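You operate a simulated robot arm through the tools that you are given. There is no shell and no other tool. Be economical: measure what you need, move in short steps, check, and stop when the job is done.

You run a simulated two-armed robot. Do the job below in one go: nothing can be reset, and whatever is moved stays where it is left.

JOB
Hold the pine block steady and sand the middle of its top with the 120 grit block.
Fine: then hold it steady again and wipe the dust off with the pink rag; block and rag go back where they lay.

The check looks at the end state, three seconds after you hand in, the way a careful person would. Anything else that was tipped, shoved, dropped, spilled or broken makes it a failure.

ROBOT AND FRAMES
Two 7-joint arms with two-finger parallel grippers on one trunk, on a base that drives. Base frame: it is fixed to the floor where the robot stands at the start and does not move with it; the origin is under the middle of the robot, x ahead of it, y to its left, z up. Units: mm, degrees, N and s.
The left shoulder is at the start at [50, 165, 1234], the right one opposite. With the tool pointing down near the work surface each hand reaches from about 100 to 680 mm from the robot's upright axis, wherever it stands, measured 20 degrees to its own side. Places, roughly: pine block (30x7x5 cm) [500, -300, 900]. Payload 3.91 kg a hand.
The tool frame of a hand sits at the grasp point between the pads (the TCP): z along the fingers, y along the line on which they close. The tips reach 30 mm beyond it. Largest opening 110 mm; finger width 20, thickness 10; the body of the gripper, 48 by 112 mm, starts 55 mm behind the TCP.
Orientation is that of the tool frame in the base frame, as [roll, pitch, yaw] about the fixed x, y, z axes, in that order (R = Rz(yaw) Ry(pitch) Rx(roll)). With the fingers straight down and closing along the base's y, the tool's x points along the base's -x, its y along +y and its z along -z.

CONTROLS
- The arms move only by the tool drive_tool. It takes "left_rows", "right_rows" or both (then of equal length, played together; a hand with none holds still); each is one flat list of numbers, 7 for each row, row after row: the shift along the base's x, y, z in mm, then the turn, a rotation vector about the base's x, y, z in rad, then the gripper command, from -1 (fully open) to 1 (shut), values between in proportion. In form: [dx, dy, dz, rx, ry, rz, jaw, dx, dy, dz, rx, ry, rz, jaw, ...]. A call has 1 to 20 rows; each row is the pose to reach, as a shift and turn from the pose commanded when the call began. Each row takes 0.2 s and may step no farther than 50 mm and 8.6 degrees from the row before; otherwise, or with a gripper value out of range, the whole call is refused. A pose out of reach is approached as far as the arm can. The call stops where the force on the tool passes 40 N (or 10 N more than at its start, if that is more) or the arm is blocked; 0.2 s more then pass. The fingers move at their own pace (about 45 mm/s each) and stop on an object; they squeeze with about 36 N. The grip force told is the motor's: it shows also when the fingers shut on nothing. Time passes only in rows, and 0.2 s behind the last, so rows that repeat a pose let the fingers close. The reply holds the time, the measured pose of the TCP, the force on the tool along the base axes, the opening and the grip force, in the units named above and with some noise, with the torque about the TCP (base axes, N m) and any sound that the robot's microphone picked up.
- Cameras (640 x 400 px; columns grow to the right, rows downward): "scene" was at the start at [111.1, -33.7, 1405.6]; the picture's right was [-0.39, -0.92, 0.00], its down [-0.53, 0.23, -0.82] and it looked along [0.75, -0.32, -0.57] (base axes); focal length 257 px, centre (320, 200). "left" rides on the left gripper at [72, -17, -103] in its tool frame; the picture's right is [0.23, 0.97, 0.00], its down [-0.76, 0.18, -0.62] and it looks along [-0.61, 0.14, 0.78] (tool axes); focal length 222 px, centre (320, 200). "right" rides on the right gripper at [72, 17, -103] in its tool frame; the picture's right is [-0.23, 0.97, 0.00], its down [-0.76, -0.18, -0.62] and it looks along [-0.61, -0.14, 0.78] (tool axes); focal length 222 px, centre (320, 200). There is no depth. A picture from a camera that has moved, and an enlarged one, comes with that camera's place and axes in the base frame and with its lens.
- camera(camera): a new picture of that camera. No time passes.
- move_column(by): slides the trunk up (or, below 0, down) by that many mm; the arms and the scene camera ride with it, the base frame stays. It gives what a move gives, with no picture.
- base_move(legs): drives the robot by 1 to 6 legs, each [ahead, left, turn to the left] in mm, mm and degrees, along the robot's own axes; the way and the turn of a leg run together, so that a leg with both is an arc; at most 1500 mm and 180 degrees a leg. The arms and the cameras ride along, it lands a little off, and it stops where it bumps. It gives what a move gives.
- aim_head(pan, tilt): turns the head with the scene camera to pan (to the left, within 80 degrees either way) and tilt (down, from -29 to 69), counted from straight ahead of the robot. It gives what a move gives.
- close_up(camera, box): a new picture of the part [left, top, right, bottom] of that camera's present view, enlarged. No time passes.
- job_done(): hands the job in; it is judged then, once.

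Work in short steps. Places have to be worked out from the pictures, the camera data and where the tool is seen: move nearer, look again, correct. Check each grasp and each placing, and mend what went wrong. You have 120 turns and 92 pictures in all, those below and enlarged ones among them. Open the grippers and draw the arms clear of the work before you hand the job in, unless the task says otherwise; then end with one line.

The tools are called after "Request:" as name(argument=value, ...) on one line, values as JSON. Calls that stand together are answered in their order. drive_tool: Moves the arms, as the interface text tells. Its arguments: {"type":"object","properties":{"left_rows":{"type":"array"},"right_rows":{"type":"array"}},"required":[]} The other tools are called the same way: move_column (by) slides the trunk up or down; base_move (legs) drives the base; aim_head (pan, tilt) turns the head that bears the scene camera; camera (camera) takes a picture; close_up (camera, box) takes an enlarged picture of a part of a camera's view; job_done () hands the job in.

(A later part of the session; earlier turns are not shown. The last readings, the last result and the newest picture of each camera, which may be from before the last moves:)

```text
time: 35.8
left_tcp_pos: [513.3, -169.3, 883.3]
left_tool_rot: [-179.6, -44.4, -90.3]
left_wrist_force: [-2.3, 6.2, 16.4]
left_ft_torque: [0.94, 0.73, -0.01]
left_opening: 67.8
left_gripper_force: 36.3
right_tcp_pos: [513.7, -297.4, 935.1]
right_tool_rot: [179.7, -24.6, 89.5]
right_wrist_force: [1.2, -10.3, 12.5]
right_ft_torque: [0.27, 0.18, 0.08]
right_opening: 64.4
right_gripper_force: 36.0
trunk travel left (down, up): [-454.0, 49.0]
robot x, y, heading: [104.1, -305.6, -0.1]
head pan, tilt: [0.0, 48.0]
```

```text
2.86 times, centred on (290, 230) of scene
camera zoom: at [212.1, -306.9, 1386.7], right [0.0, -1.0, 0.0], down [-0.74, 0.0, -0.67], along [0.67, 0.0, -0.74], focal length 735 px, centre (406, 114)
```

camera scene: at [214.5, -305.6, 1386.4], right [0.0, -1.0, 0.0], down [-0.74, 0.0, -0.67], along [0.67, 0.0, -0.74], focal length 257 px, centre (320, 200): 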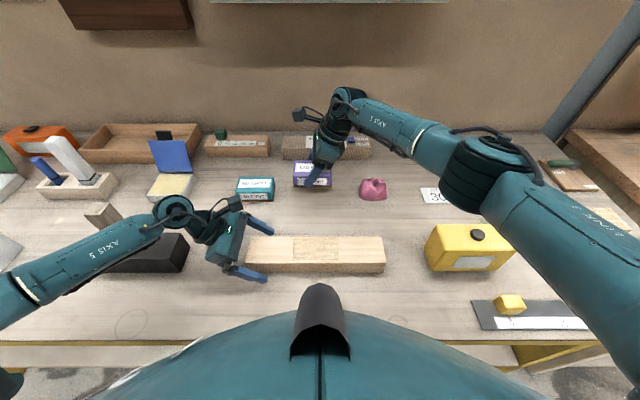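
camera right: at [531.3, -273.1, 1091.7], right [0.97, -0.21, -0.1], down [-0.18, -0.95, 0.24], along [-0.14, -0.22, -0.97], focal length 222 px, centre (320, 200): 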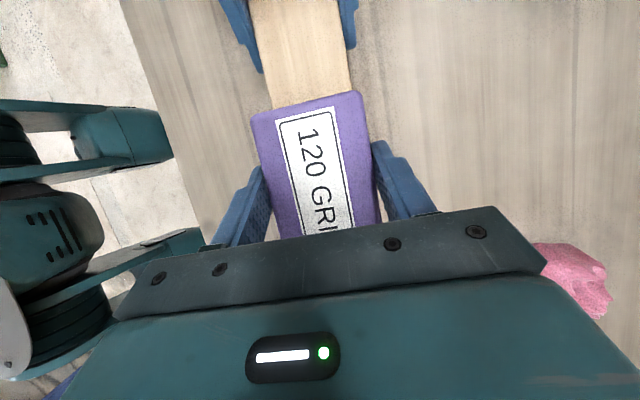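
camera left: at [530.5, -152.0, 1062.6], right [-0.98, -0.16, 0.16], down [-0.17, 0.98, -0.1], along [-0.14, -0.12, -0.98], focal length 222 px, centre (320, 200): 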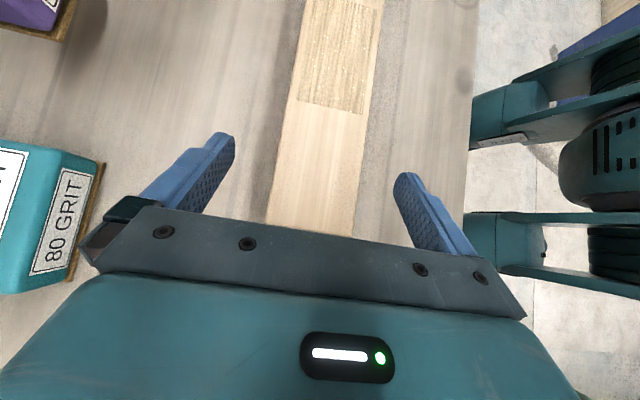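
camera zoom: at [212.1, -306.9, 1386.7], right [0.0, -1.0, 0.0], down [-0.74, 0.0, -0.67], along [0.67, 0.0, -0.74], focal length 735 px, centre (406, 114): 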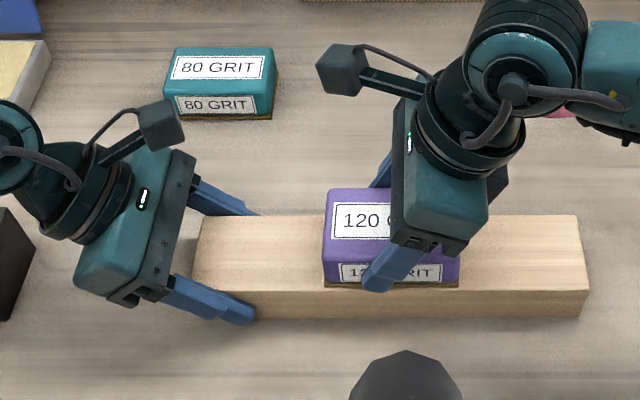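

It strokes well at ~12 N. One more set of strokes, then I lift and inspect.

Request:
drive_tool(right_rows=[0, 6, 0, 0, 0, 0, 1, 0, 12, 0, 0, 0, 0, 1, 0, 18, 0, 0, 0, 0, 1, 0, 24, 0, 0, 0, 0, 1, 0, 18, 0, 0, 0, 0, 1, 0, 12, 0, 0, 0, 0, 1, 0, 6, 0, 0, 0, 0, 1, 0, 0, 0, 0, 0, 0, 1, 0, -6, 0, 0, 0, 0, 1, 0, -12, 0, 0, 0, 0, 1, 0, -18, 0, 0, 0, 0, 1, 0, -24, 0, 0, 0, 0, 1, 0, -18, 0, 0, 0, 0, 1, 0, -12, 0, 0, 0, 0, 1, 0, -6, 0, 0, 0, 0, 1, 0, 0, 0, 0, 0, 0, 1, 0, 0, 20, 0, 0, 0, 1, 0, 0, 50, 0, 0, 0, 1, 45, 0, 60, 0, 0, 0, 1, 90, 0, 60, 0, 0, 0, 1])

Request:
close_up(camera="scene", box=[220, 210, 400, 300])

Request:
close_up(camera="left", box=[220, 0, 450, 250])

```text
time: 40.0
left_tcp_pos: [512.6, -169.9, 883.4]
left_tool_rot: [-179.7, -44.6, -90.4]
left_wrist_force: [0.0, 5.6, 15.2]
left_ft_torque: [-0.4, 0.54, -0.72]
left_opening: 68.1
left_gripper_force: 36.0
right_tcp_pos: [603.8, -295.6, 994.1]
right_tool_rot: [179.8, -24.6, 89.5]
right_wrist_force: [-0.1, -0.3, -1.2]
right_ft_torque: [-0.03, -0.02, -0.02]
right_opening: 64.7
right_gripper_force: 36.0
trunk travel left (down, up): [-454.0, 49.0]
robot x, y, heading: [103.6, -307.8, -0.2]
head pan, tilt: [0.0, 48.0]
```

```text
3.56 times, centred on (310, 255) of scene
camera zoom: at [213.0, -305.6, 1386.6], right [0.0, -1.0, 0.0], down [-0.74, 0.0, -0.67], along [0.67, 0.0, -0.74], focal length 914 px, centre (356, 4)
```

zoom: 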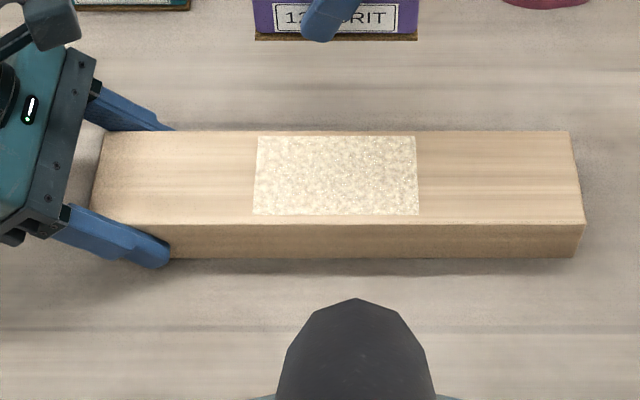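

```text
1.60 times, centred on (335, 125) of left
camera zoom: at [530.2, -148.6, 1008.1], right [-0.97, -0.16, 0.16], down [-0.17, 0.98, -0.09], along [-0.14, -0.12, -0.98], focal length 355 px, centre (296, 320)
```

zoom: 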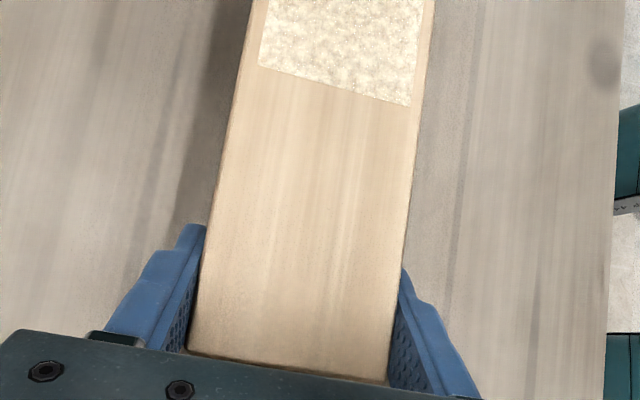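

The patch is now uniformly dusty, so it's sanded. I release the pine and raise the left hand straight up.

Request:
drive_tool(left_rows=[0, 0, 0, 0, 0, 0, 0, 0, 0, 0, 0, 0, 0, -0.6, 0, 0, 0, 0, 0, 0, -1, 0, 0, 0, 0, 0, 0, -1, 0, 0, 30, 0, 0, 0, -1, 0, 0, 70, 0, 0, 0, -1, 0, 0, 115, 0, 0, 0, -1])

Request:
base_move(legs=[[40, 0, 0]])

Request:
camera(camera="scene")

```text
time: 41.6
left_tcp_pos: [510.8, -170.9, 998.5]
left_tool_rot: [-179.9, -44.4, -90.1]
left_wrist_force: [-0.8, -0.2, -0.4]
left_ft_torque: [0.0, -0.01, -0.01]
left_opening: 110.1
left_gripper_force: 0.0
right_tcp_pos: [603.5, -295.1, 993.0]
right_tool_rot: [179.9, -24.6, 89.5]
right_wrist_force: [-0.1, -0.6, -1.4]
right_ft_torque: [-0.02, 0.01, 0.0]
right_opening: 64.9
right_gripper_force: 35.8
trunk travel left (down, up): [-454.0, 49.0]
robot x, y, heading: [105.2, -305.9, 0.1]
head pan, tilt: [0.0, 48.0]
```

```text
time: 42.3
left_tcp_pos: [510.7, -170.0, 997.8]
left_tool_rot: [-179.8, -44.5, -90.2]
left_wrist_force: [0.2, 0.0, -0.3]
left_ft_torque: [0.01, -0.01, 0.01]
left_opening: 110.0
left_gripper_force: 0.0
right_tcp_pos: [603.4, -294.7, 992.1]
right_tool_rot: [179.9, -24.6, 89.5]
right_wrist_force: [0.6, 0.7, -1.2]
right_ft_torque: [-0.01, -0.02, 0.0]
right_opening: 64.8
right_gripper_force: 35.9
trunk travel left (down, up): [-454.0, 49.0]
robot x, y, heading: [104.7, -309.2, -0.1]
head pan, tilt: [0.0, 48.0]
stopped in leg 1: the robot was blocked; the commanded pose is now the measured one
```

```text
61 pictures are left
camera scene: at [214.4, -305.9, 1386.5], right [0.0, -1.0, 0.0], down [-0.74, 0.0, -0.67], along [0.67, 0.0, -0.74], focal length 257 px, centre (320, 200)
```

scene: 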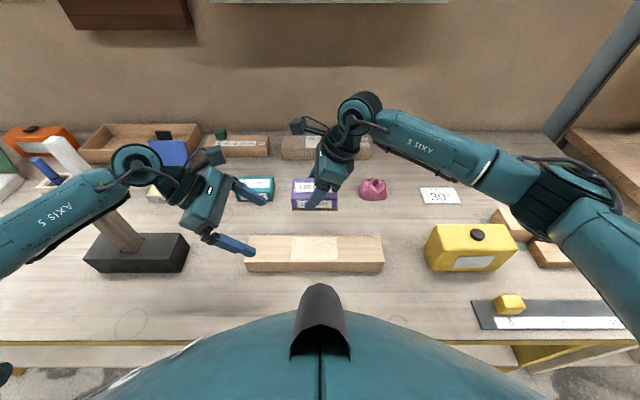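

The base already stands at the bench. I gain reach by lowering the trunk 100 mm, after first raising both hands.

Request:
drive_tool(left_rows=[2, 0, 30, 0, 0, 0, -1, 2, 0, 60, 0, 0, 0, -1], right_rows=[10, 0, 30, 0.007, 0, 0, 1, 20, 0, 65, 0.007, 0, 0, 1])

Request:
move_column(by=-100)

Request:
camera(camera="scene")

```text
time: 42.9
left_tcp_pos: [512.4, -168.4, 1059.0]
left_tool_rot: [-179.8, -44.5, -90.3]
left_wrist_force: [1.4, 0.3, -0.6]
left_ft_torque: [-0.02, -0.01, 0.05]
left_opening: 109.9
left_gripper_force: 0.1
right_tcp_pos: [624.8, -295.6, 1058.3]
right_tool_rot: [179.9, -25.0, 89.5]
right_wrist_force: [0.2, -0.7, -1.4]
right_ft_torque: [-0.02, 0.01, 0.02]
right_opening: 64.6
right_gripper_force: 36.5
trunk travel left (down, up): [-454.0, 49.0]
robot x, y, heading: [102.3, -304.7, -0.1]
head pan, tilt: [0.0, 48.0]
```

```text
time: 44.2
left_tcp_pos: [513.3, -169.8, 960.0]
left_tool_rot: [-179.8, -44.5, -90.3]
left_wrist_force: [-0.1, -0.8, -0.6]
left_ft_torque: [0.02, -0.02, 0.01]
left_opening: 110.1
left_gripper_force: 0.0
right_tcp_pos: [626.1, -295.5, 958.3]
right_tool_rot: [179.9, -25.0, 89.5]
right_wrist_force: [0.5, -0.3, -1.9]
right_ft_torque: [0.03, 0.01, -0.01]
right_opening: 64.7
right_gripper_force: 35.8
trunk travel left (down, up): [-354.0, 149.0]
robot x, y, heading: [107.5, -307.5, -0.3]
head pan, tilt: [0.0, 48.0]
```

```text
60 pictures are left
camera scene: at [214.2, -305.9, 1286.5], right [0.0, -1.0, 0.0], down [-0.74, 0.0, -0.67], along [0.67, 0.0, -0.74], focal length 257 px, centre (320, 200)
```

scene: 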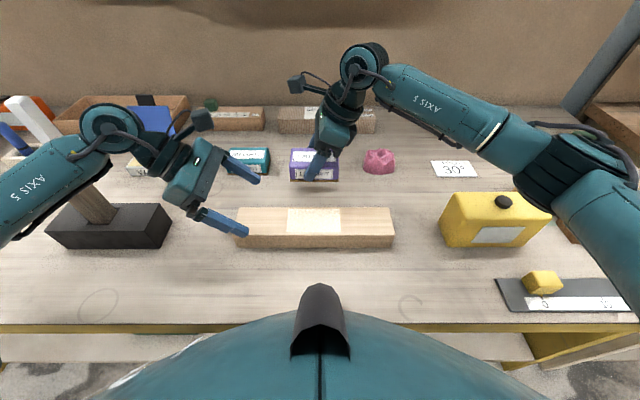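

Good. I carry the grit block above its former place (721,-286) and lower to just over the table.

Request:
drive_tool(right_rows=[30, 3, 0, 0, 0, 0, 1, 65, 6, 0, 0, 0, 0, 1, 95, 9, 0, 0, 0, 0, 1, 95, 9, -25, 0, 0, 0, 1, 95, 9, -50, 0, 0, 0, 1, 95, 9, -60, 0, 0, 0, 1, 95, 9, -64, 0, 0, 0, 1])

Request:
close_up(camera="scene", box=[200, 110, 420, 260])

```text
time: 45.9
left_tcp_pos: [513.0, -169.2, 960.0]
left_tool_rot: [-179.8, -44.6, -90.3]
left_wrist_force: [0.1, -0.3, 0.5]
left_ft_torque: [0.02, 0.02, -0.01]
left_opening: 110.1
left_gripper_force: 0.0
right_tcp_pos: [720.4, -284.9, 893.9]
right_tool_rot: [179.9, -25.0, 89.4]
right_wrist_force: [0.6, 0.1, -1.9]
right_ft_torque: [-0.02, -0.01, 0.0]
right_opening: 64.2
right_gripper_force: 35.7
trunk travel left (down, up): [-354.0, 149.0]
robot x, y, heading: [104.9, -304.0, -0.2]
head pan, tilt: [0.0, 48.0]
```

```text
2.67 times, centred on (310, 185) of scene
camera zoom: at [214.4, -305.8, 1286.5], right [0.0, -1.0, 0.0], down [-0.74, 0.0, -0.67], along [0.67, 0.0, -0.74], focal length 686 px, centre (347, 240)
```

zoom: 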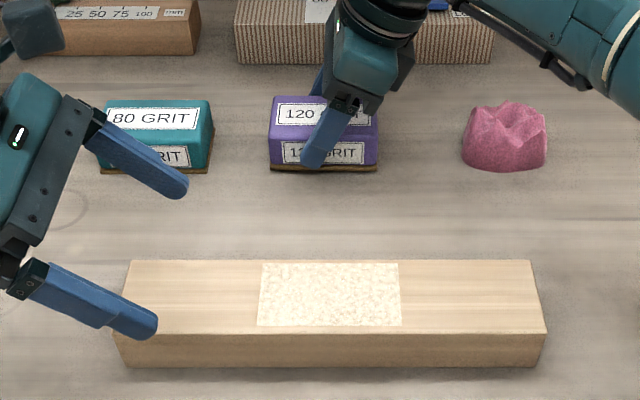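

About 3 mm above the table. I lower gently until contact.

Request:
drive_tool(right_rows=[0, -1, -1, 0, 0, 0, 1, 0, -1, -2, 0, 0, 0, 1, 0, -1, -3, 0, 0, 0, 1, 0, -1, -4, 0, 0, 0, 1])

```text
time: 46.9
left_tcp_pos: [512.1, -168.1, 959.1]
left_tool_rot: [-179.8, -44.6, -90.3]
left_wrist_force: [0.2, 0.3, -0.6]
left_ft_torque: [0.0, 0.02, 0.0]
left_opening: 110.0
left_gripper_force: 0.1
right_tcp_pos: [719.8, -286.6, 889.9]
right_tool_rot: [179.9, -25.1, 89.6]
right_wrist_force: [0.1, 0.7, -1.9]
right_ft_torque: [-0.01, -0.01, 0.0]
right_opening: 64.8
right_gripper_force: 35.8
trunk travel left (down, up): [-354.0, 149.0]
robot x, y, heading: [105.8, -307.3, 0.1]
head pan, tilt: [0.0, 48.0]
```

No load yet; a bit further.

Request:
drive_tool(right_rows=[0, 0, -1, 0, 0, 0, 1, 0, 0, -2, 0, 0, 0, 1, 0, 0, -3, 0, 0, 0, 1])

```text
time: 47.6
left_tcp_pos: [511.6, -169.4, 960.6]
left_tool_rot: [-179.7, -44.5, -90.3]
left_wrist_force: [-0.7, 0.5, 0.0]
left_ft_torque: [0.0, -0.03, 0.01]
left_opening: 110.0
left_gripper_force: 0.0
right_tcp_pos: [720.1, -286.5, 890.6]
right_tool_rot: [179.7, -25.0, 89.6]
right_wrist_force: [0.2, -4.0, 12.5]
right_ft_torque: [-0.81, 0.48, 0.11]
right_opening: 64.5
right_gripper_force: 35.9
trunk travel left (down, up): [-354.0, 149.0]
robot x, y, heading: [107.0, -303.6, -0.2]
head pan, tilt: [0.0, 48.0]
```

Contact on the table. I open and rise.

Request:
drive_tool(right_rows=[0, 0, 1.5, 0, 0, 0, 0.2, 0, 0, 1.5, 0, 0, 0, -0.5, 0, 0, 1.5, 0, 0, 0, -0.5, 0, 0, 1.5, 0, 0, 0, -0.5, 0, 0, 20, 0, 0, 0, -0.5, 0, 0, 55, 0, 0, 0, -0.5, 0, 0, 95, 0, 0, 0, -0.5])

Request:
camera(camera="right")

Request:
close_up(camera="scene", box=[200, 110, 420, 260])

```text
time: 49.2
left_tcp_pos: [512.3, -169.1, 959.4]
left_tool_rot: [-179.9, -44.6, -90.3]
left_wrist_force: [-0.3, 0.1, 0.0]
left_ft_torque: [0.02, -0.02, 0.05]
left_opening: 110.2
left_gripper_force: 0.1
right_tcp_pos: [720.1, -287.5, 985.0]
right_tool_rot: [179.9, -24.9, 89.4]
right_wrist_force: [-0.1, 0.6, 0.5]
right_ft_torque: [-0.01, -0.02, -0.05]
right_opening: 82.4
right_gripper_force: 0.0
trunk travel left (down, up): [-354.0, 149.0]
robot x, y, heading: [103.5, -305.6, 0.1]
head pan, tilt: [0.0, 48.0]
```

```text
58 pictures are left
camera right: at [737.1, -265.9, 1109.7], right [0.97, -0.22, -0.09], down [-0.19, -0.95, 0.24], along [-0.14, -0.22, -0.97], focal length 222 px, centre (320, 200)
```

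right: 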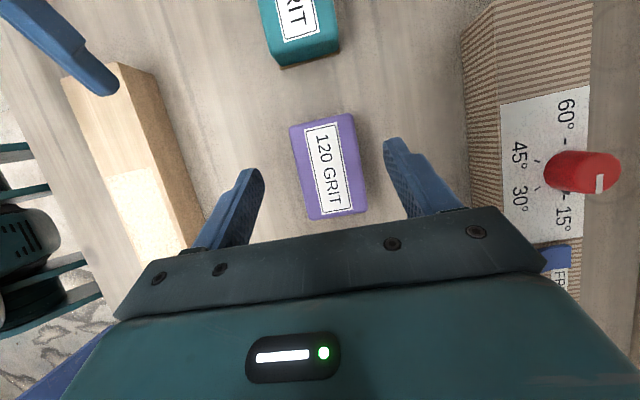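

```text
2.67 times, centred on (310, 185) of scene
camera zoom: at [213.9, -305.8, 1286.5], right [0.0, -1.0, 0.0], down [-0.74, 0.0, -0.67], along [0.67, 0.0, -0.74], focal length 686 px, centre (347, 240)
```

zoom: 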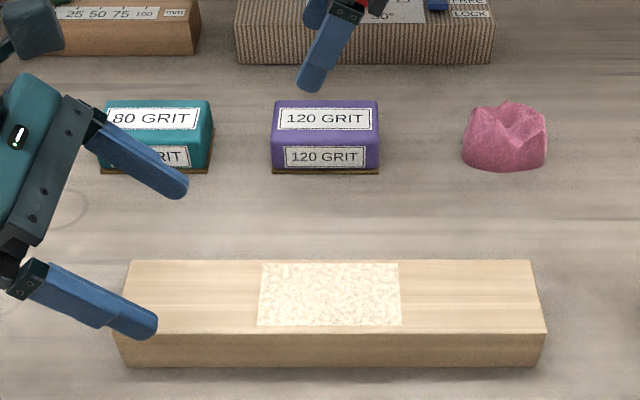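

The grit block is back (front edge x≈696, y≈-285, within ~2 mm). Next I move the right hand above the rag at about (725,-455).

Request:
drive_tool(right_rows=[0, -40, 10, 0, 0, 0, -1, 0, -85, 10, 0, 0, 0, -1, 0, -130, 10, 0, 0, 0, -1, 2, -168, 10, 0, 0, 0, -1, 2, -168, 10, 0, 0, 0, -1])

Request:
camera(camera="right")

```text
time: 50.5
left_tcp_pos: [512.6, -169.4, 960.0]
left_tool_rot: [-179.7, -44.7, -90.4]
left_wrist_force: [-0.8, 0.0, -0.2]
left_ft_torque: [-0.01, 0.0, 0.02]
left_opening: 110.1
left_gripper_force: 0.2
right_tcp_pos: [721.0, -452.2, 992.2]
right_tool_rot: [179.8, -25.0, 89.6]
right_wrist_force: [0.6, 0.6, -0.6]
right_ft_torque: [0.0, -0.01, 0.01]
right_opening: 109.9
right_gripper_force: 0.2
trunk travel left (down, up): [-354.0, 149.0]
robot x, y, heading: [104.5, -300.4, 0.2]
head pan, tilt: [0.0, 48.0]
```

```text
56 pictures are left
camera right: at [738.5, -431.3, 1117.5], right [0.97, -0.21, -0.09], down [-0.19, -0.95, 0.24], along [-0.14, -0.22, -0.97], focal length 222 px, centre (320, 200)
```

right: 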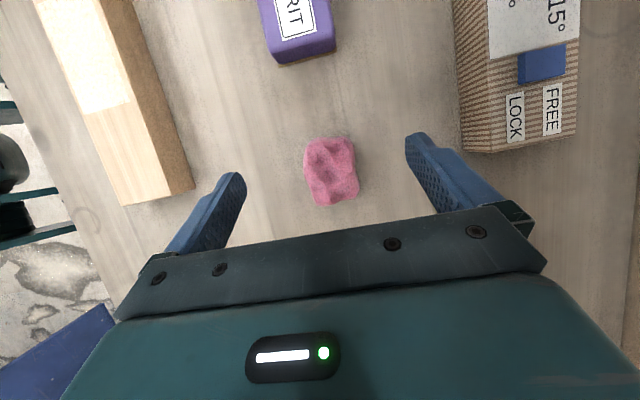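

Rag at (722,-458), about 58×75 mm. I descend to TCP z≈888.

Request:
drive_tool(right_rows=[1, -3, -25, 0, 0, 0, -0.6, 1, -5, -55, 0, 0, 0, -0.6, 1, -5, -80, 0, 0, 0, -0.6, 1, -5, -96, 0, 0, 0, -0.6, 1, -5, -105, 0, 0, 0, -0.6, 1, -5, -105, 0, 0, 0, -0.6])

Request:
camera(camera="right")

Request:
close_up(camera="scene", box=[300, 100, 460, 210])

```text
time: 51.9
left_tcp_pos: [512.6, -169.9, 959.4]
left_tool_rot: [-179.8, -44.6, -90.4]
left_wrist_force: [-0.5, -0.4, -0.7]
left_ft_torque: [0.02, 0.01, 0.01]
left_opening: 109.7
left_gripper_force: 0.0
right_tcp_pos: [721.5, -459.3, 887.1]
right_tool_rot: [180.0, -25.0, 89.6]
right_wrist_force: [0.6, -0.6, -0.3]
right_ft_torque: [0.02, -0.02, -0.02]
right_opening: 87.9
right_gripper_force: 0.2
trunk travel left (down, up): [-354.0, 149.0]
robot x, y, heading: [103.4, -302.9, 0.2]
head pan, tilt: [0.0, 48.0]
```

```text
55 pictures are left
camera right: at [738.5, -437.8, 1013.1], right [0.97, -0.22, -0.09], down [-0.19, -0.95, 0.24], along [-0.14, -0.22, -0.97], focal length 222 px, centre (320, 200)
```

right: 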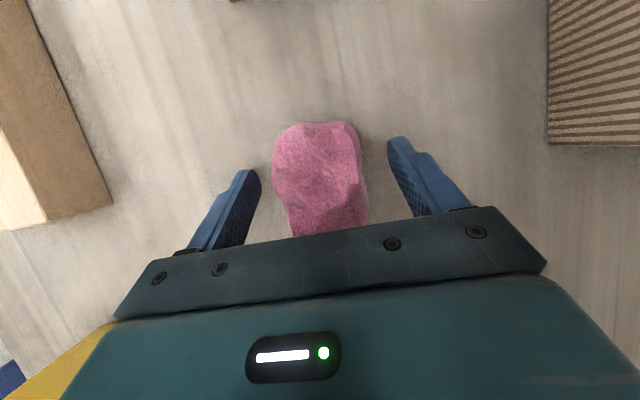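

```text
3.64 times, centred on (380, 155) of scene
camera zoom: at [214.2, -305.8, 1286.5], right [0.0, -1.0, 0.0], down [-0.74, 0.0, -0.67], along [0.67, 0.0, -0.74], focal length 935 px, centre (102, 364)
```

zoom: 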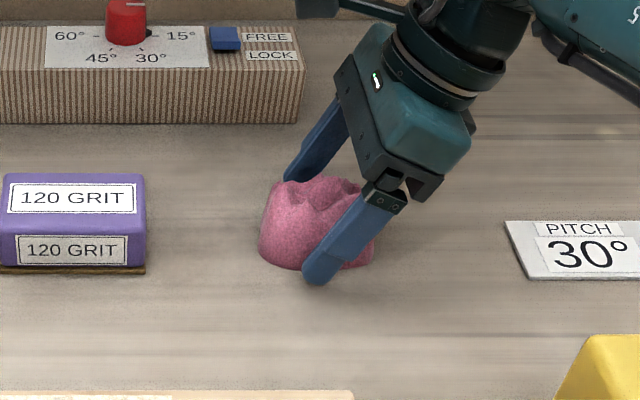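

Well straddled. I close on the rag.

Request:
drive_tool(right_rows=[0, 0, 0, 0, 0, 0, 0, 0, 0, 0, 0, 0, 0, 0.5, 0, 0, 0, 0, 0, 0, 1, 0, 0, 0, 0, 0, 0, 1, 0, 0, 0, 0, 0, 0, 1])

Request:
camera(camera="right")

```text
time: 53.0
left_tcp_pos: [512.2, -168.8, 958.1]
left_tool_rot: [-179.8, -44.5, -90.2]
left_wrist_force: [0.0, -0.1, 0.9]
left_ft_torque: [0.0, 0.01, -0.01]
left_opening: 109.9
left_gripper_force: 0.0
right_tcp_pos: [720.0, -460.1, 887.6]
right_tool_rot: [179.9, -25.0, 89.6]
right_wrist_force: [0.7, 0.5, 0.0]
right_ft_torque: [-0.01, 0.02, 0.0]
right_opening: 58.1
right_gripper_force: 36.6
trunk travel left (down, up): [-354.0, 149.0]
robot x, y, heading: [103.7, -308.3, -0.1]
head pan, tilt: [0.0, 48.0]
```

```text
53 pictures are left
camera right: at [738.6, -437.7, 1013.3], right [0.97, -0.21, -0.09], down [-0.19, -0.95, 0.24], along [-0.14, -0.22, -0.97], focal length 222 px, centre (320, 200)
```

right: 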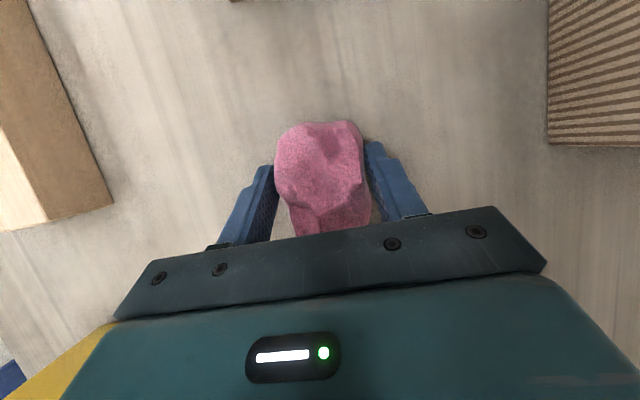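

Rag held (58 mm). I lift it and lower the left hand over the pine's end again.

Request:
drive_tool(left_rows=[1, -2, -20, 0, 0, 0, -1, 1, -2, -40, 0, 0, 0, -1, 1, -2, -60, 0, 0, 0, -1, 1, -2, -74, 0, 0, 0, -1, 1, -2, -74, 0, 0, 0, -1], right_rows=[0, 0, 20, 0, 0, 0, 1, 0, 0, 50, 0, 0, 0, 1, 0, 0, 90, 0, 0, 0, 1, 0, 0, 90, 0, 0, 0, 1, 0, 0, 90, 0, 0, 0, 1])

Request:
camera(camera="scene")

Request:
camera(camera="left")

```text
time: 54.2
left_tcp_pos: [514.5, -170.4, 885.8]
left_tool_rot: [-179.7, -44.5, -90.3]
left_wrist_force: [-0.5, 0.5, 0.4]
left_ft_torque: [0.02, -0.03, 0.01]
left_opening: 110.2
left_gripper_force: 0.0
right_tcp_pos: [722.0, -459.7, 978.0]
right_tool_rot: [179.8, -25.0, 89.5]
right_wrist_force: [0.3, 0.5, -0.7]
right_ft_torque: [0.0, 0.02, -0.02]
right_opening: 58.2
right_gripper_force: 35.7
trunk travel left (down, up): [-354.0, 149.0]
robot x, y, heading: [103.6, -304.7, -0.0]
head pan, tilt: [0.0, 48.0]
```

```text
52 pictures are left
camera scene: at [214.3, -305.8, 1286.5], right [0.0, -1.0, 0.0], down [-0.74, 0.0, -0.67], along [0.67, 0.0, -0.74], focal length 257 px, centre (320, 200)
```

scene: 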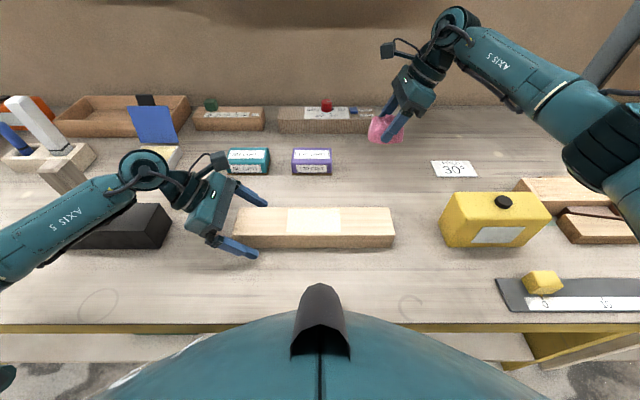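

```text
51 pictures are left
camera left: at [531.7, -150.5, 1009.7], right [-0.97, -0.16, 0.16], down [-0.17, 0.98, -0.09], along [-0.14, -0.12, -0.98], focal length 222 px, centre (320, 200)
```

left: 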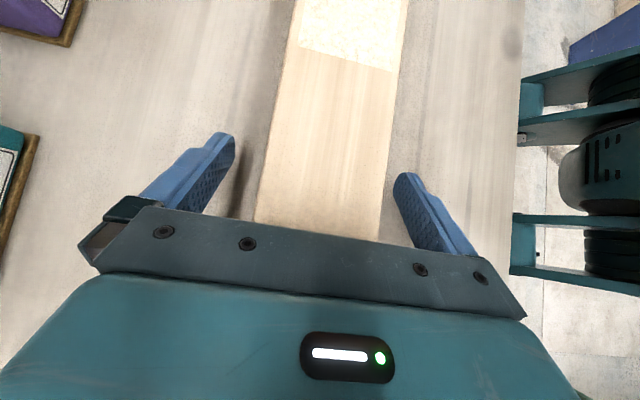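

The left jaws straddle the pine evenly. I close the left while bringing the rag over the patch at height (TCP to about (513,-297,972)).

Request:
drive_tool(left_rows=[-1, 0, 0, 0, 0, 0, 0, -1, 0, 0, 0, 0, 0, 0.5, -1, 0, 0, 0, 0, 0, 1, -1, 0, 0, 0, 0, 0, 1, -1, 0, 0, 0, 0, 0, 1, -1, 0, 0, 0, 0, 0, 1, -1, 0, 0, 0, 0, 0, 1], right_rows=[-30, 24, 5, 0, 0, 0, 1, -65, 50, 5, 0, 0, 0, 1, -100, 78, 5, 0, 0, 0, 1, -135, 105, 5, 0, 0, 0, 1, -170, 132, 5, 0, 0, 0, 1, -209, 162, 0, 0, 0, 0, 1, -209, 162, -6, 0, 0, 0, 1])

Request:
close_up(camera="scene", box=[190, 120, 410, 260])

Request:
camera(camera="right")

```text
time: 55.9
left_tcp_pos: [512.9, -171.0, 885.2]
left_tool_rot: [-179.8, -44.5, -90.3]
left_wrist_force: [-0.1, 0.5, -0.4]
left_ft_torque: [-0.24, 0.08, -0.15]
left_opening: 68.0
left_gripper_force: 36.3
right_tcp_pos: [513.9, -296.0, 971.0]
right_tool_rot: [179.9, -25.0, 89.6]
right_wrist_force: [0.3, -0.3, -1.1]
right_ft_torque: [0.01, -0.01, -0.01]
right_opening: 58.2
right_gripper_force: 35.9
trunk travel left (down, up): [-354.0, 149.0]
robot x, y, heading: [106.8, -304.7, -0.1]
head pan, tilt: [0.0, 48.0]
```

```text
2.86 times, centred on (300, 190) of scene
camera zoom: at [214.3, -305.7, 1286.5], right [0.0, -1.0, 0.0], down [-0.74, 0.0, -0.67], along [0.67, 0.0, -0.74], focal length 735 px, centre (377, 229)
```

zoom: 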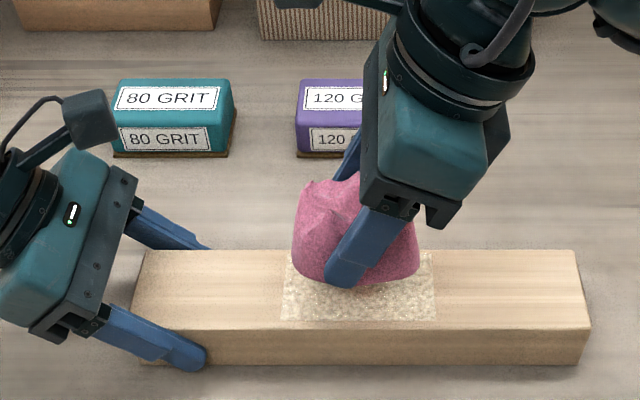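

```text
49 pictures are left
camera right: at [531.2, -274.4, 1096.9], right [0.97, -0.21, -0.1], down [-0.19, -0.95, 0.24], along [-0.14, -0.22, -0.97], focal length 222 px, centre (320, 200)
```

right: 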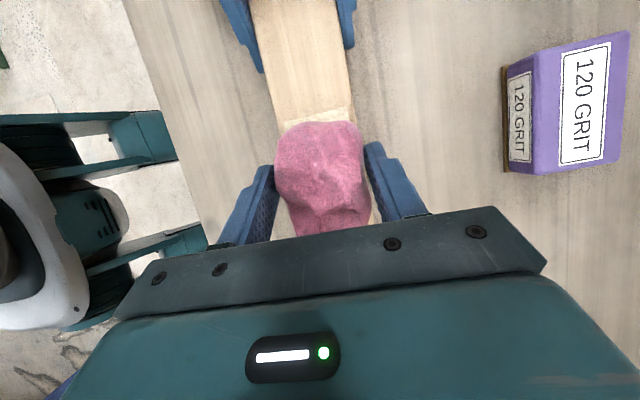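

Rag is over the patch and the pine is gripped (68 mm, 36 N). I lower toward contact (~932).

Request:
drive_tool(right_rows=[0, -1, -15, 0, 0, 0, 1, 0, -1, -28, 0, 0, 0, 1, 0, -1, -34, 0, 0, 0, 1, 0, -1, -36, 0, 0, 0, 1, 0, -1, -38, 0, 0, 0, 1])

```text
time: 57.0
left_tcp_pos: [513.3, -170.9, 886.0]
left_tool_rot: [-179.8, -44.5, -90.2]
left_wrist_force: [-1.1, 1.4, 0.0]
left_ft_torque: [-0.07, 0.14, -0.14]
left_opening: 68.1
left_gripper_force: 35.7
right_tcp_pos: [513.6, -299.0, 933.4]
right_tool_rot: [179.9, -25.0, 89.5]
right_wrist_force: [0.9, 0.5, -1.2]
right_ft_torque: [0.01, 0.0, 0.01]
right_opening: 57.7
right_gripper_force: 36.4
trunk travel left (down, up): [-354.0, 149.0]
robot x, y, heading: [109.8, -304.3, 0.3]
head pan, tilt: [0.0, 48.0]
```

Request:
drive_tool(right_rows=[0, 0, -1, 0, 0, 0, 1, 0, 0, -2, 0, 0, 0, 1, 0, 0, -3, 0, 0, 0, 1])

```text
time: 57.9
left_tcp_pos: [511.8, -170.8, 886.7]
left_tool_rot: [-179.8, -44.5, -90.1]
left_wrist_force: [2.8, 1.9, -3.2]
left_ft_torque: [-1.1, 0.14, -0.11]
left_opening: 67.8
left_gripper_force: 36.2
right_tcp_pos: [513.7, -299.3, 932.8]
right_tool_rot: [179.7, -25.2, 89.5]
right_wrist_force: [-4.0, -4.9, 18.7]
right_ft_torque: [-0.29, 0.21, 0.01]
right_opening: 57.9
right_gripper_force: 35.7
trunk travel left (down, up): [-354.0, 149.0]
robot x, y, heading: [103.2, -305.0, 0.1]
head pan, tilt: [0.0, 48.0]
```

Contact at ~18 N (I'd omitted the note: the previous call lowered in 1 mm steps to touch). I ease off slightly and wipe along the grain, ±35 mm.

Request:
drive_tool(right_rows=[0, 7, 0.8, 0, 0, 0, 1, 0, 14, 1, 0, 0, 0, 1, 0, 21, 1, 0, 0, 0, 1, 0, 28, 1, 0, 0, 0, 1, 0, 35, 1, 0, 0, 0, 1, 1, 28, 1, 0, 0, 0, 1, 2, 21, 1, 0, 0, 0, 1, 3, 14, 1, 0, 0, 0, 1, 3, 7, 1, 0, 0, 0, 1, 3, 0, 1, 0, 0, 0, 1, 3, -7, 1, 0, 0, 0, 1, 3, -14, 1, 0, 0, 0, 1, 3, -21, 1, 0, 0, 0, 1, 3, -28, 1, 0, 0, 0, 1, 3, -35, 1, 0, 0, 0, 1, 0, -28, 1, 0, 0, 0, 1, -2, -21, 1, 0, 0, 0, 1, -3, -14, 1, 0, 0, 0, 1, -3, -7, 1, 0, 0, 0, 1, -3, 0, 1, 0, 0, 0, 1])

Request:
close_up(camera="scene", box=[190, 120, 410, 260])

```text
time: 62.0
left_tcp_pos: [511.3, -170.1, 886.0]
left_tool_rot: [-179.8, -44.4, -90.1]
left_wrist_force: [-2.6, 8.5, -4.2]
left_ft_torque: [0.7, 0.79, -0.91]
left_opening: 68.0
left_gripper_force: 35.9
right_tcp_pos: [510.4, -299.4, 933.9]
right_tool_rot: [179.9, -25.1, 89.5]
right_wrist_force: [-0.5, -11.9, 25.6]
right_ft_torque: [-0.35, 0.09, 0.03]
right_opening: 57.9
right_gripper_force: 35.6
trunk travel left (down, up): [-354.0, 149.0]
robot x, y, heading: [102.4, -309.0, 0.1]
head pan, tilt: [0.0, 48.0]
```

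```text
2.86 times, centred on (300, 190) of scene
camera zoom: at [213.0, -306.2, 1286.7], right [0.0, -1.0, 0.0], down [-0.74, 0.0, -0.67], along [0.67, 0.0, -0.74], focal length 735 px, centre (377, 229)
```

zoom: 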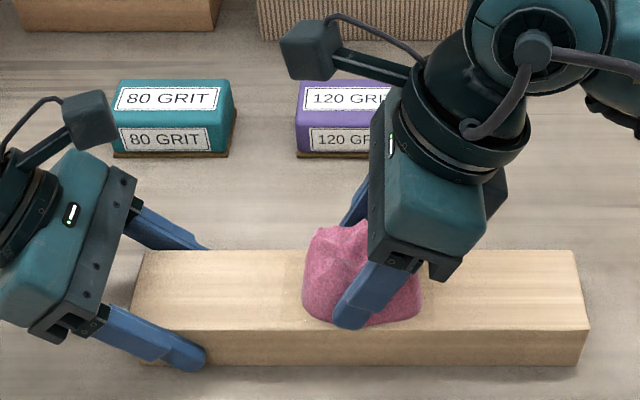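

Nearly clean. One more pass covering both x edges, then I lift and inspect.

Request:
drive_tool(right_rows=[-2, 8, 0.6, 0, 0, 0, 1, -3, 16, 0.8, 0, 0, 0, 1, -3, 24, 0.8, 0, 0, 0, 1, -3, 32, 0.8, 0, 0, 0, 1, -3, 38, 0.8, 0, 0, 0, 1, 3, 38, 0.8, 0, 0, 0, 1, 7, 32, 0.8, 0, 0, 0, 1, 7, 24, 0.8, 0, 0, 0, 1, 7, 16, 0.8, 0, 0, 0, 1, 7, 8, 0.8, 0, 0, 0, 1, 7, 0, 0.8, 0, 0, 0, 1, 7, -8, 0.8, 0, 0, 0, 1, 7, -16, 0.8, 0, 0, 0, 1, 7, -24, 0.8, 0, 0, 0, 1, 7, -34, 0.8, 0, 0, 0, 1, 2, -36, 0.8, 0, 0, 0, 1, -3, -34, 0.8, 0, 0, 0, 1, -3, -26, 0.8, 0, 0, 0, 1, -3, -18, 0.8, 0, 0, 0, 1, -3, -10, 0.8, 0, 0, 0, 1])

Request:
drive_tool(right_rows=[0, 0, 20, 0, 0, 0, 1, 10, -5, 50, 0, 0, 0, 1, 50, -25, 60, 0, 0, 0, 1, 90, -45, 60, 0, 0, 0, 1])

Request:
close_up(camera="scene", box=[210, 190, 410, 260])

Request:
close_up(camera="left", box=[220, 0, 450, 250])

```text
time: 66.2
left_tcp_pos: [512.0, -170.6, 886.4]
left_tool_rot: [-179.9, -44.4, -90.3]
left_wrist_force: [-1.0, 5.5, -0.4]
left_ft_torque: [-0.71, 0.75, -1.03]
left_opening: 67.8
left_gripper_force: 36.2
right_tcp_pos: [508.2, -309.7, 933.5]
right_tool_rot: [179.8, -25.0, 89.5]
right_wrist_force: [-2.0, -10.9, 20.7]
right_ft_torque: [-0.44, 0.16, 0.07]
right_opening: 58.0
right_gripper_force: 36.1
trunk travel left (down, up): [-354.0, 149.0]
robot x, y, heading: [109.5, -307.4, 0.0]
head pan, tilt: [0.0, 48.0]
```

```text
time: 67.2
left_tcp_pos: [513.8, -171.0, 885.8]
left_tool_rot: [-179.7, -44.5, -90.3]
left_wrist_force: [1.5, 1.4, 1.9]
left_ft_torque: [0.73, 0.13, -0.11]
left_opening: 68.0
left_gripper_force: 35.9
right_tcp_pos: [599.6, -353.2, 989.6]
right_tool_rot: [179.9, -25.0, 89.5]
right_wrist_force: [0.3, -0.8, -0.2]
right_ft_torque: [-0.01, -0.01, 0.0]
right_opening: 57.9
right_gripper_force: 35.8
trunk travel left (down, up): [-354.0, 149.0]
robot x, y, heading: [107.0, -307.3, -0.1]
head pan, tilt: [0.0, 48.0]
```

```text
3.20 times, centred on (310, 225) of scene
camera zoom: at [214.4, -305.8, 1286.5], right [0.0, -1.0, 0.0], down [-0.74, 0.0, -0.67], along [0.67, 0.0, -0.74], focal length 823 px, centre (352, 120)
```

zoom: 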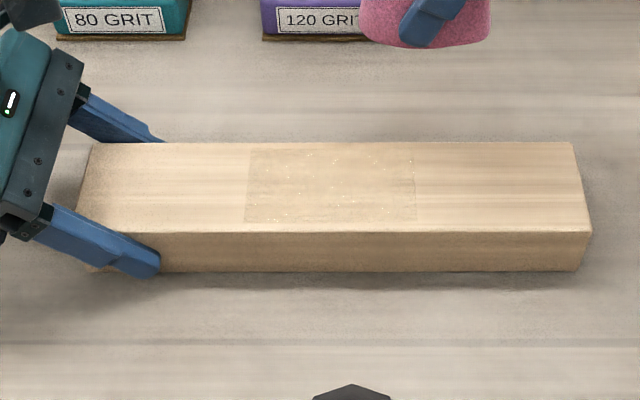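

```text
1.60 times, centred on (335, 125) of left
camera zoom: at [530.8, -150.0, 1009.9], right [-0.97, -0.16, 0.16], down [-0.18, 0.98, -0.09], along [-0.14, -0.12, -0.98], focal length 355 px, centre (296, 320)
```

zoom: 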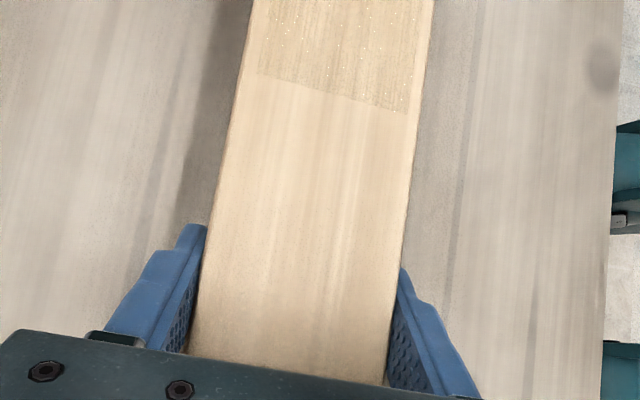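

A few fine specks remain. I go back and wipe again, two more passes.

Request:
drive_tool(right_rows=[-40, 25, 0, 0, 0, 0, 1, -80, 50, -5, 0, 0, 0, 1, -86, 54, -30, 0, 0, 0, 1, -86, 54, -48, 0, 0, 0, 1, -86, 54, -53, 0, 0, 0, 1, -86, 54, -55, 0, 0, 0, 1, -86, 54, -56.5, 0, 0, 0, 1])

```text
time: 68.8
left_tcp_pos: [512.3, -172.7, 886.0]
left_tool_rot: [-179.9, -44.6, -90.4]
left_wrist_force: [0.1, 2.6, 5.8]
left_ft_torque: [0.91, 0.31, -0.06]
left_opening: 67.8
left_gripper_force: 35.9
right_tcp_pos: [512.4, -300.6, 935.6]
right_tool_rot: [179.9, -25.0, 89.4]
right_wrist_force: [-0.2, 0.4, 0.0]
right_ft_torque: [0.02, 0.0, -0.02]
right_opening: 57.7
right_gripper_force: 35.8
trunk travel left (down, up): [-354.0, 149.0]
robot x, y, heading: [106.0, -304.2, -0.0]
head pan, tilt: [0.0, 48.0]
```

Just above contact; I press down and wipe.

Request:
drive_tool(right_rows=[0, 0, -2, 0, 0, 0, 1, 0, 0, -3.3, 0, 0, 0, 1, -3, 8, -3.3, 0, 0, 0, 1, -4, 16, -3.3, 0, 0, 0, 1, -4, 24, -3.3, 0, 0, 0, 1, -4, 32, -3.3, 0, 0, 0, 1, -4, 40, -3.3, 0, 0, 0, 1, 2, 40, -3.3, 0, 0, 0, 1, 2, 32, -3.3, 0, 0, 0, 1, 2, 24, -3.3, 0, 0, 0, 1, 2, 16, -3.3, 0, 0, 0, 1, 2, 8, -3.3, 0, 0, 0, 1, 2, 0, -3.3, 0, 0, 0, 1, 2, -8, -3.3, 0, 0, 0, 1, 2, -16, -3.3, 0, 0, 0, 1, 2, -24, -3.3, 0, 0, 0, 1, 2, -32, -3.3, 0, 0, 0, 1, -4, -32, -3.3, 0, 0, 0, 1, -4, -24, -3.3, 0, 0, 0, 1, -4, -16, -3.3, 0, 0, 0, 1])

```text
time: 73.0
left_tcp_pos: [511.7, -170.8, 886.6]
left_tool_rot: [-179.8, -44.4, -90.3]
left_wrist_force: [2.0, 5.2, -1.3]
left_ft_torque: [-1.08, 0.44, -0.21]
left_opening: 67.9
left_gripper_force: 36.0
right_tcp_pos: [508.0, -317.6, 932.3]
right_tool_rot: [179.8, -25.0, 89.5]
right_wrist_force: [-1.2, -11.5, 25.6]
right_ft_torque: [-0.34, 0.02, 0.01]
right_opening: 57.7
right_gripper_force: 35.4
trunk travel left (down, up): [-354.0, 149.0]
robot x, y, heading: [103.5, -302.1, -0.5]
head pan, tilt: [0.0, 48.0]
```

Force about 25 N and fine. Another back-and-forth over the full patch, then lift.

Request:
drive_tool(right_rows=[2, 8, 0, 0, 0, 0, 1, 4, 16, 0, 0, 0, 0, 1, 4, 24, 0, 0, 0, 0, 1, 4, 32, 0, 0, 0, 0, 1, 4, 40, 0, 0, 0, 0, 1, 4, 48, 0, 0, 0, 0, 1, 4, 56, 0, 0, 0, 0, 1, 8, 48, 0, 0, 0, 0, 1, 8, 40, 0, 0, 0, 0, 1, 8, 32, 0, 0, 0, 0, 1, 8, 24, 0, 0, 0, 0, 1, 8, 16, 0, 0, 0, 0, 1, 8, 8, 0, 0, 0, 0, 1, 8, 0, 0, 0, 0, 0, 1, 8, -8, 0, 0, 0, 0, 1, 8, -16, 0, 0, 0, 0, 1, 8, -16, 20, 0, 0, 0, 1, 30, -20, 55, 0, 0, 0, 1, 70, -30, 60, 0, 0, 0, 1, 110, -40, 60, 0, 0, 0, 1])

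Request:
close_up(camera="scene", box=[260, 195, 380, 260])

```text
time: 77.2
left_tcp_pos: [513.5, -169.0, 885.3]
left_tool_rot: [-179.8, -44.6, -90.2]
left_wrist_force: [0.5, 1.6, 1.2]
left_ft_torque: [-0.98, 0.14, 0.03]
left_opening: 67.8
left_gripper_force: 36.4
right_tcp_pos: [618.3, -354.5, 990.8]
right_tool_rot: [179.9, -24.9, 89.6]
right_wrist_force: [0.2, -0.1, -1.6]
right_ft_torque: [-0.01, -0.01, 0.0]
right_opening: 57.6
right_gripper_force: 36.2
trunk travel left (down, up): [-354.0, 149.0]
robot x, y, heading: [104.8, -307.4, 0.2]
head pan, tilt: [0.0, 48.0]
```

```text
5.33 times, centred on (320, 228) of scene
camera zoom: at [214.3, -305.4, 1286.5], right [0.0, -1.0, 0.0], down [-0.74, 0.0, -0.67], along [0.67, 0.0, -0.74], focal length 1371 px, centre (320, 53)
```

zoom: 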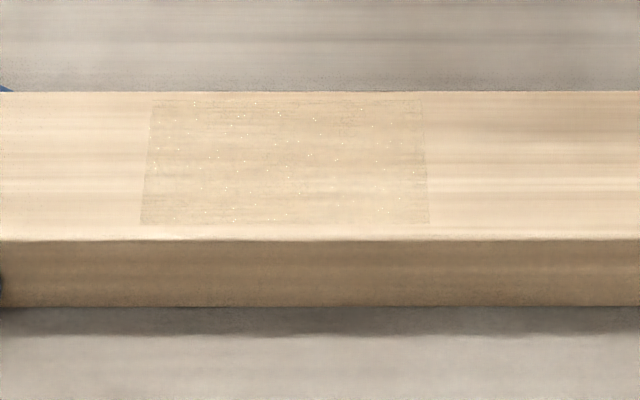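

The specks look unchanged by the further wiping, so I look closer to tell whether they are dust or wood texture.

Request:
close_up(camera="scene", box=[280, 205, 345, 240])

Request:
close_up(camera="left", box=[270, 0, 420, 60])

```text
9.85 times, centred on (312, 222) of scene
camera zoom: at [214.3, -305.4, 1286.5], right [0.0, -1.0, 0.0], down [-0.74, 0.0, -0.67], along [0.67, 0.0, -0.74], focal length 2532 px, centre (394, -22)
```

zoom: 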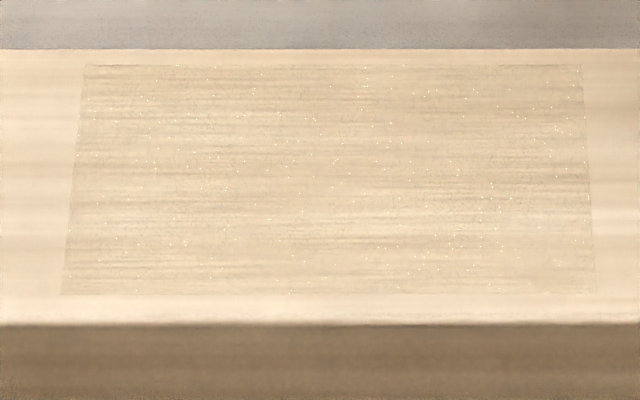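

```text
4.27 times, centred on (345, 30) of left
camera zoom: at [530.7, -149.8, 1009.9], right [-0.97, -0.16, 0.16], down [-0.18, 0.98, -0.09], along [-0.14, -0.12, -0.98], focal length 948 px, centre (213, 925)
```

zoom: 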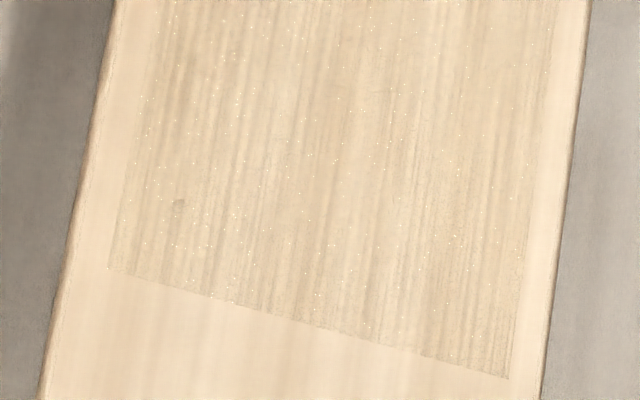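

The faint streaks resemble the original rough texture, only faded, so a little roughness may remain. I'll put the rag back and sand again to be sure. Rag to above (721,-459.5) first.

Request:
drive_tool(right_rows=[30, -30, 0, 0, 0, 0, 1, 60, -60, 0, 0, 0, 0, 1, 90, -90, 0, 0, 0, 0, 1, 103, -105, 0, 0, 0, 0, 1, 103, -105, -40, 0, 0, 0, 1, 103, -105, -80, 0, 0, 0, 1, 103, -105, -96, 0, 0, 0, 1, 103, -105, -99, 0, 0, 0, 1])

```text
time: 79.0
left_tcp_pos: [512.3, -170.5, 886.4]
left_tool_rot: [-179.8, -44.6, -90.3]
left_wrist_force: [3.6, 0.0, 5.5]
left_ft_torque: [-0.59, 0.13, 0.43]
left_opening: 67.9
left_gripper_force: 35.5
right_tcp_pos: [719.8, -459.3, 892.5]
right_tool_rot: [180.0, -25.1, 89.5]
right_wrist_force: [0.1, 0.1, -1.0]
right_ft_torque: [-0.02, 0.0, 0.03]
right_opening: 57.8
right_gripper_force: 36.1
trunk travel left (down, up): [-354.0, 149.0]
robot x, y, heading: [103.5, -304.8, -0.1]
head pan, tilt: [0.0, 48.0]
```

I lower the last few millimetres to touch.

Request:
drive_tool(right_rows=[1, 0, -1.5, 0, 0, 0, 1, 1, 0, -3, 0, 0, 0, 1, 1, 0, -4, 0, 0, 0, 1, 1, 0, -5, 0, 0, 0, 1])

```text
time: 80.0
left_tcp_pos: [513.3, -171.6, 885.5]
left_tool_rot: [-179.7, -44.6, -90.3]
left_wrist_force: [4.0, 1.2, 4.3]
left_ft_torque: [-0.34, 0.13, 0.37]
left_opening: 68.1
left_gripper_force: 36.2
right_tcp_pos: [722.8, -460.5, 887.7]
right_tool_rot: [179.8, -25.0, 89.5]
right_wrist_force: [0.0, -0.5, 2.3]
right_ft_torque: [0.04, 0.05, 0.02]
right_opening: 57.6
right_gripper_force: 36.5
trunk travel left (down, up): [-354.0, 149.0]
robot x, y, heading: [106.6, -305.6, -0.0]
head pan, tilt: [0.0, 48.0]
```

It touches the table. I open, rise, and look.

Request:
drive_tool(right_rows=[0, 0, 0, 0, 0, 0, 0.2, 0, 0, 0, 0, 0, 0, -0.6, 0, 0, 0, 0, 0, 0, -0.6, 0, 0, 0, 0, 0, 0, -0.6, 0, 0, 20, 0, 0, 0, -0.6, 0, 0, 60, 0, 0, 0, -0.6, 0, 0, 100, 0, 0, 0, -0.6])

Request:
close_up(camera="scene", box=[200, 110, 420, 260])

```text
time: 81.7
left_tcp_pos: [512.9, -170.8, 885.6]
left_tool_rot: [-179.7, -44.7, -90.3]
left_wrist_force: [0.6, 3.6, 6.3]
left_ft_torque: [-0.07, -0.11, 0.42]
left_opening: 68.0
left_gripper_force: 35.8
right_tcp_pos: [719.8, -459.9, 989.2]
right_tool_rot: [179.9, -25.1, 89.4]
right_wrist_force: [0.1, 0.1, 0.1]
right_ft_torque: [-0.06, 0.02, 0.02]
right_opening: 88.1
right_gripper_force: 0.0
trunk travel left (down, up): [-354.0, 149.0]
robot x, y, heading: [106.1, -303.7, -0.1]
head pan, tilt: [0.0, 48.0]
```

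```text
2.67 times, centred on (310, 185) of scene
camera zoom: at [213.9, -305.7, 1286.5], right [0.0, -1.0, 0.0], down [-0.74, 0.0, -0.67], along [0.67, 0.0, -0.74], focal length 686 px, centre (347, 240)
```

zoom: 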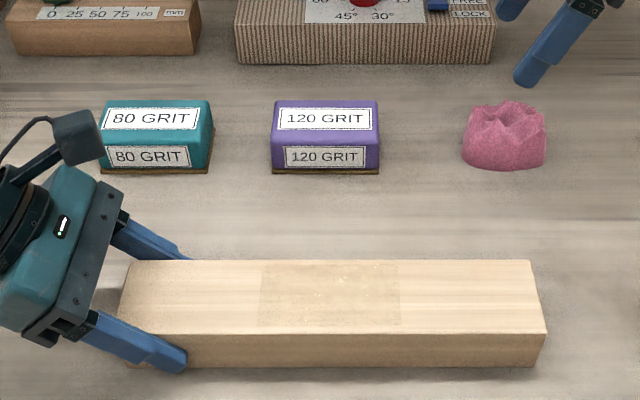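

The rag is exactly back. Now the right hand returns to the grit block: across, then down to z≈890.

Request:
drive_tool(right_rows=[0, 45, 0, 0, 0, 0, -0.5, 0, 90, 0, 0, 0, 0, -0.5, 0, 135, 0, 0, 0, 0, -0.5, 0, 173, 0, 0, 0, 0, -0.5, 0, 173, -35, 0, 0, 0, -0.5, 0, 173, -70, 0, 0, 0, -0.5, 0, 173, -90, 0, 0, 0, -0.5, 0, 173, -98, 0, 0, 0, -0.5, 0, 173, -98, 0, 0, 0, -0.5])

Request:
camera(camera="right")

```text
time: 83.7
left_tcp_pos: [512.6, -171.8, 885.1]
left_tool_rot: [-179.6, -44.5, -90.3]
left_wrist_force: [-1.6, 0.3, 4.9]
left_ft_torque: [-0.13, 0.09, -0.43]
left_opening: 68.0
left_gripper_force: 36.3
right_tcp_pos: [721.8, -288.5, 890.0]
right_tool_rot: [179.9, -25.0, 89.5]
right_wrist_force: [-0.2, 0.5, 0.0]
right_ft_torque: [0.01, 0.0, 0.06]
right_opening: 82.7
right_gripper_force: 0.0
trunk travel left (down, up): [-354.0, 149.0]
robot x, y, heading: [108.3, -303.9, 0.0]
head pan, tilt: [0.0, 48.0]
```

```text
41 pictures are left
camera right: at [739.0, -265.7, 1016.1], right [0.97, -0.21, -0.09], down [-0.19, -0.95, 0.24], along [-0.14, -0.22, -0.97], focal length 222 px, centre (320, 200)
```

right: 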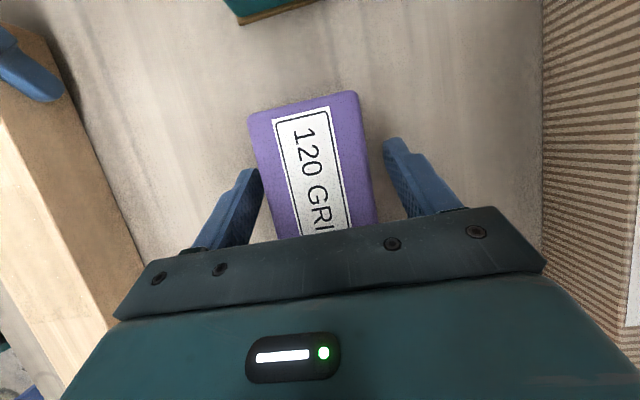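

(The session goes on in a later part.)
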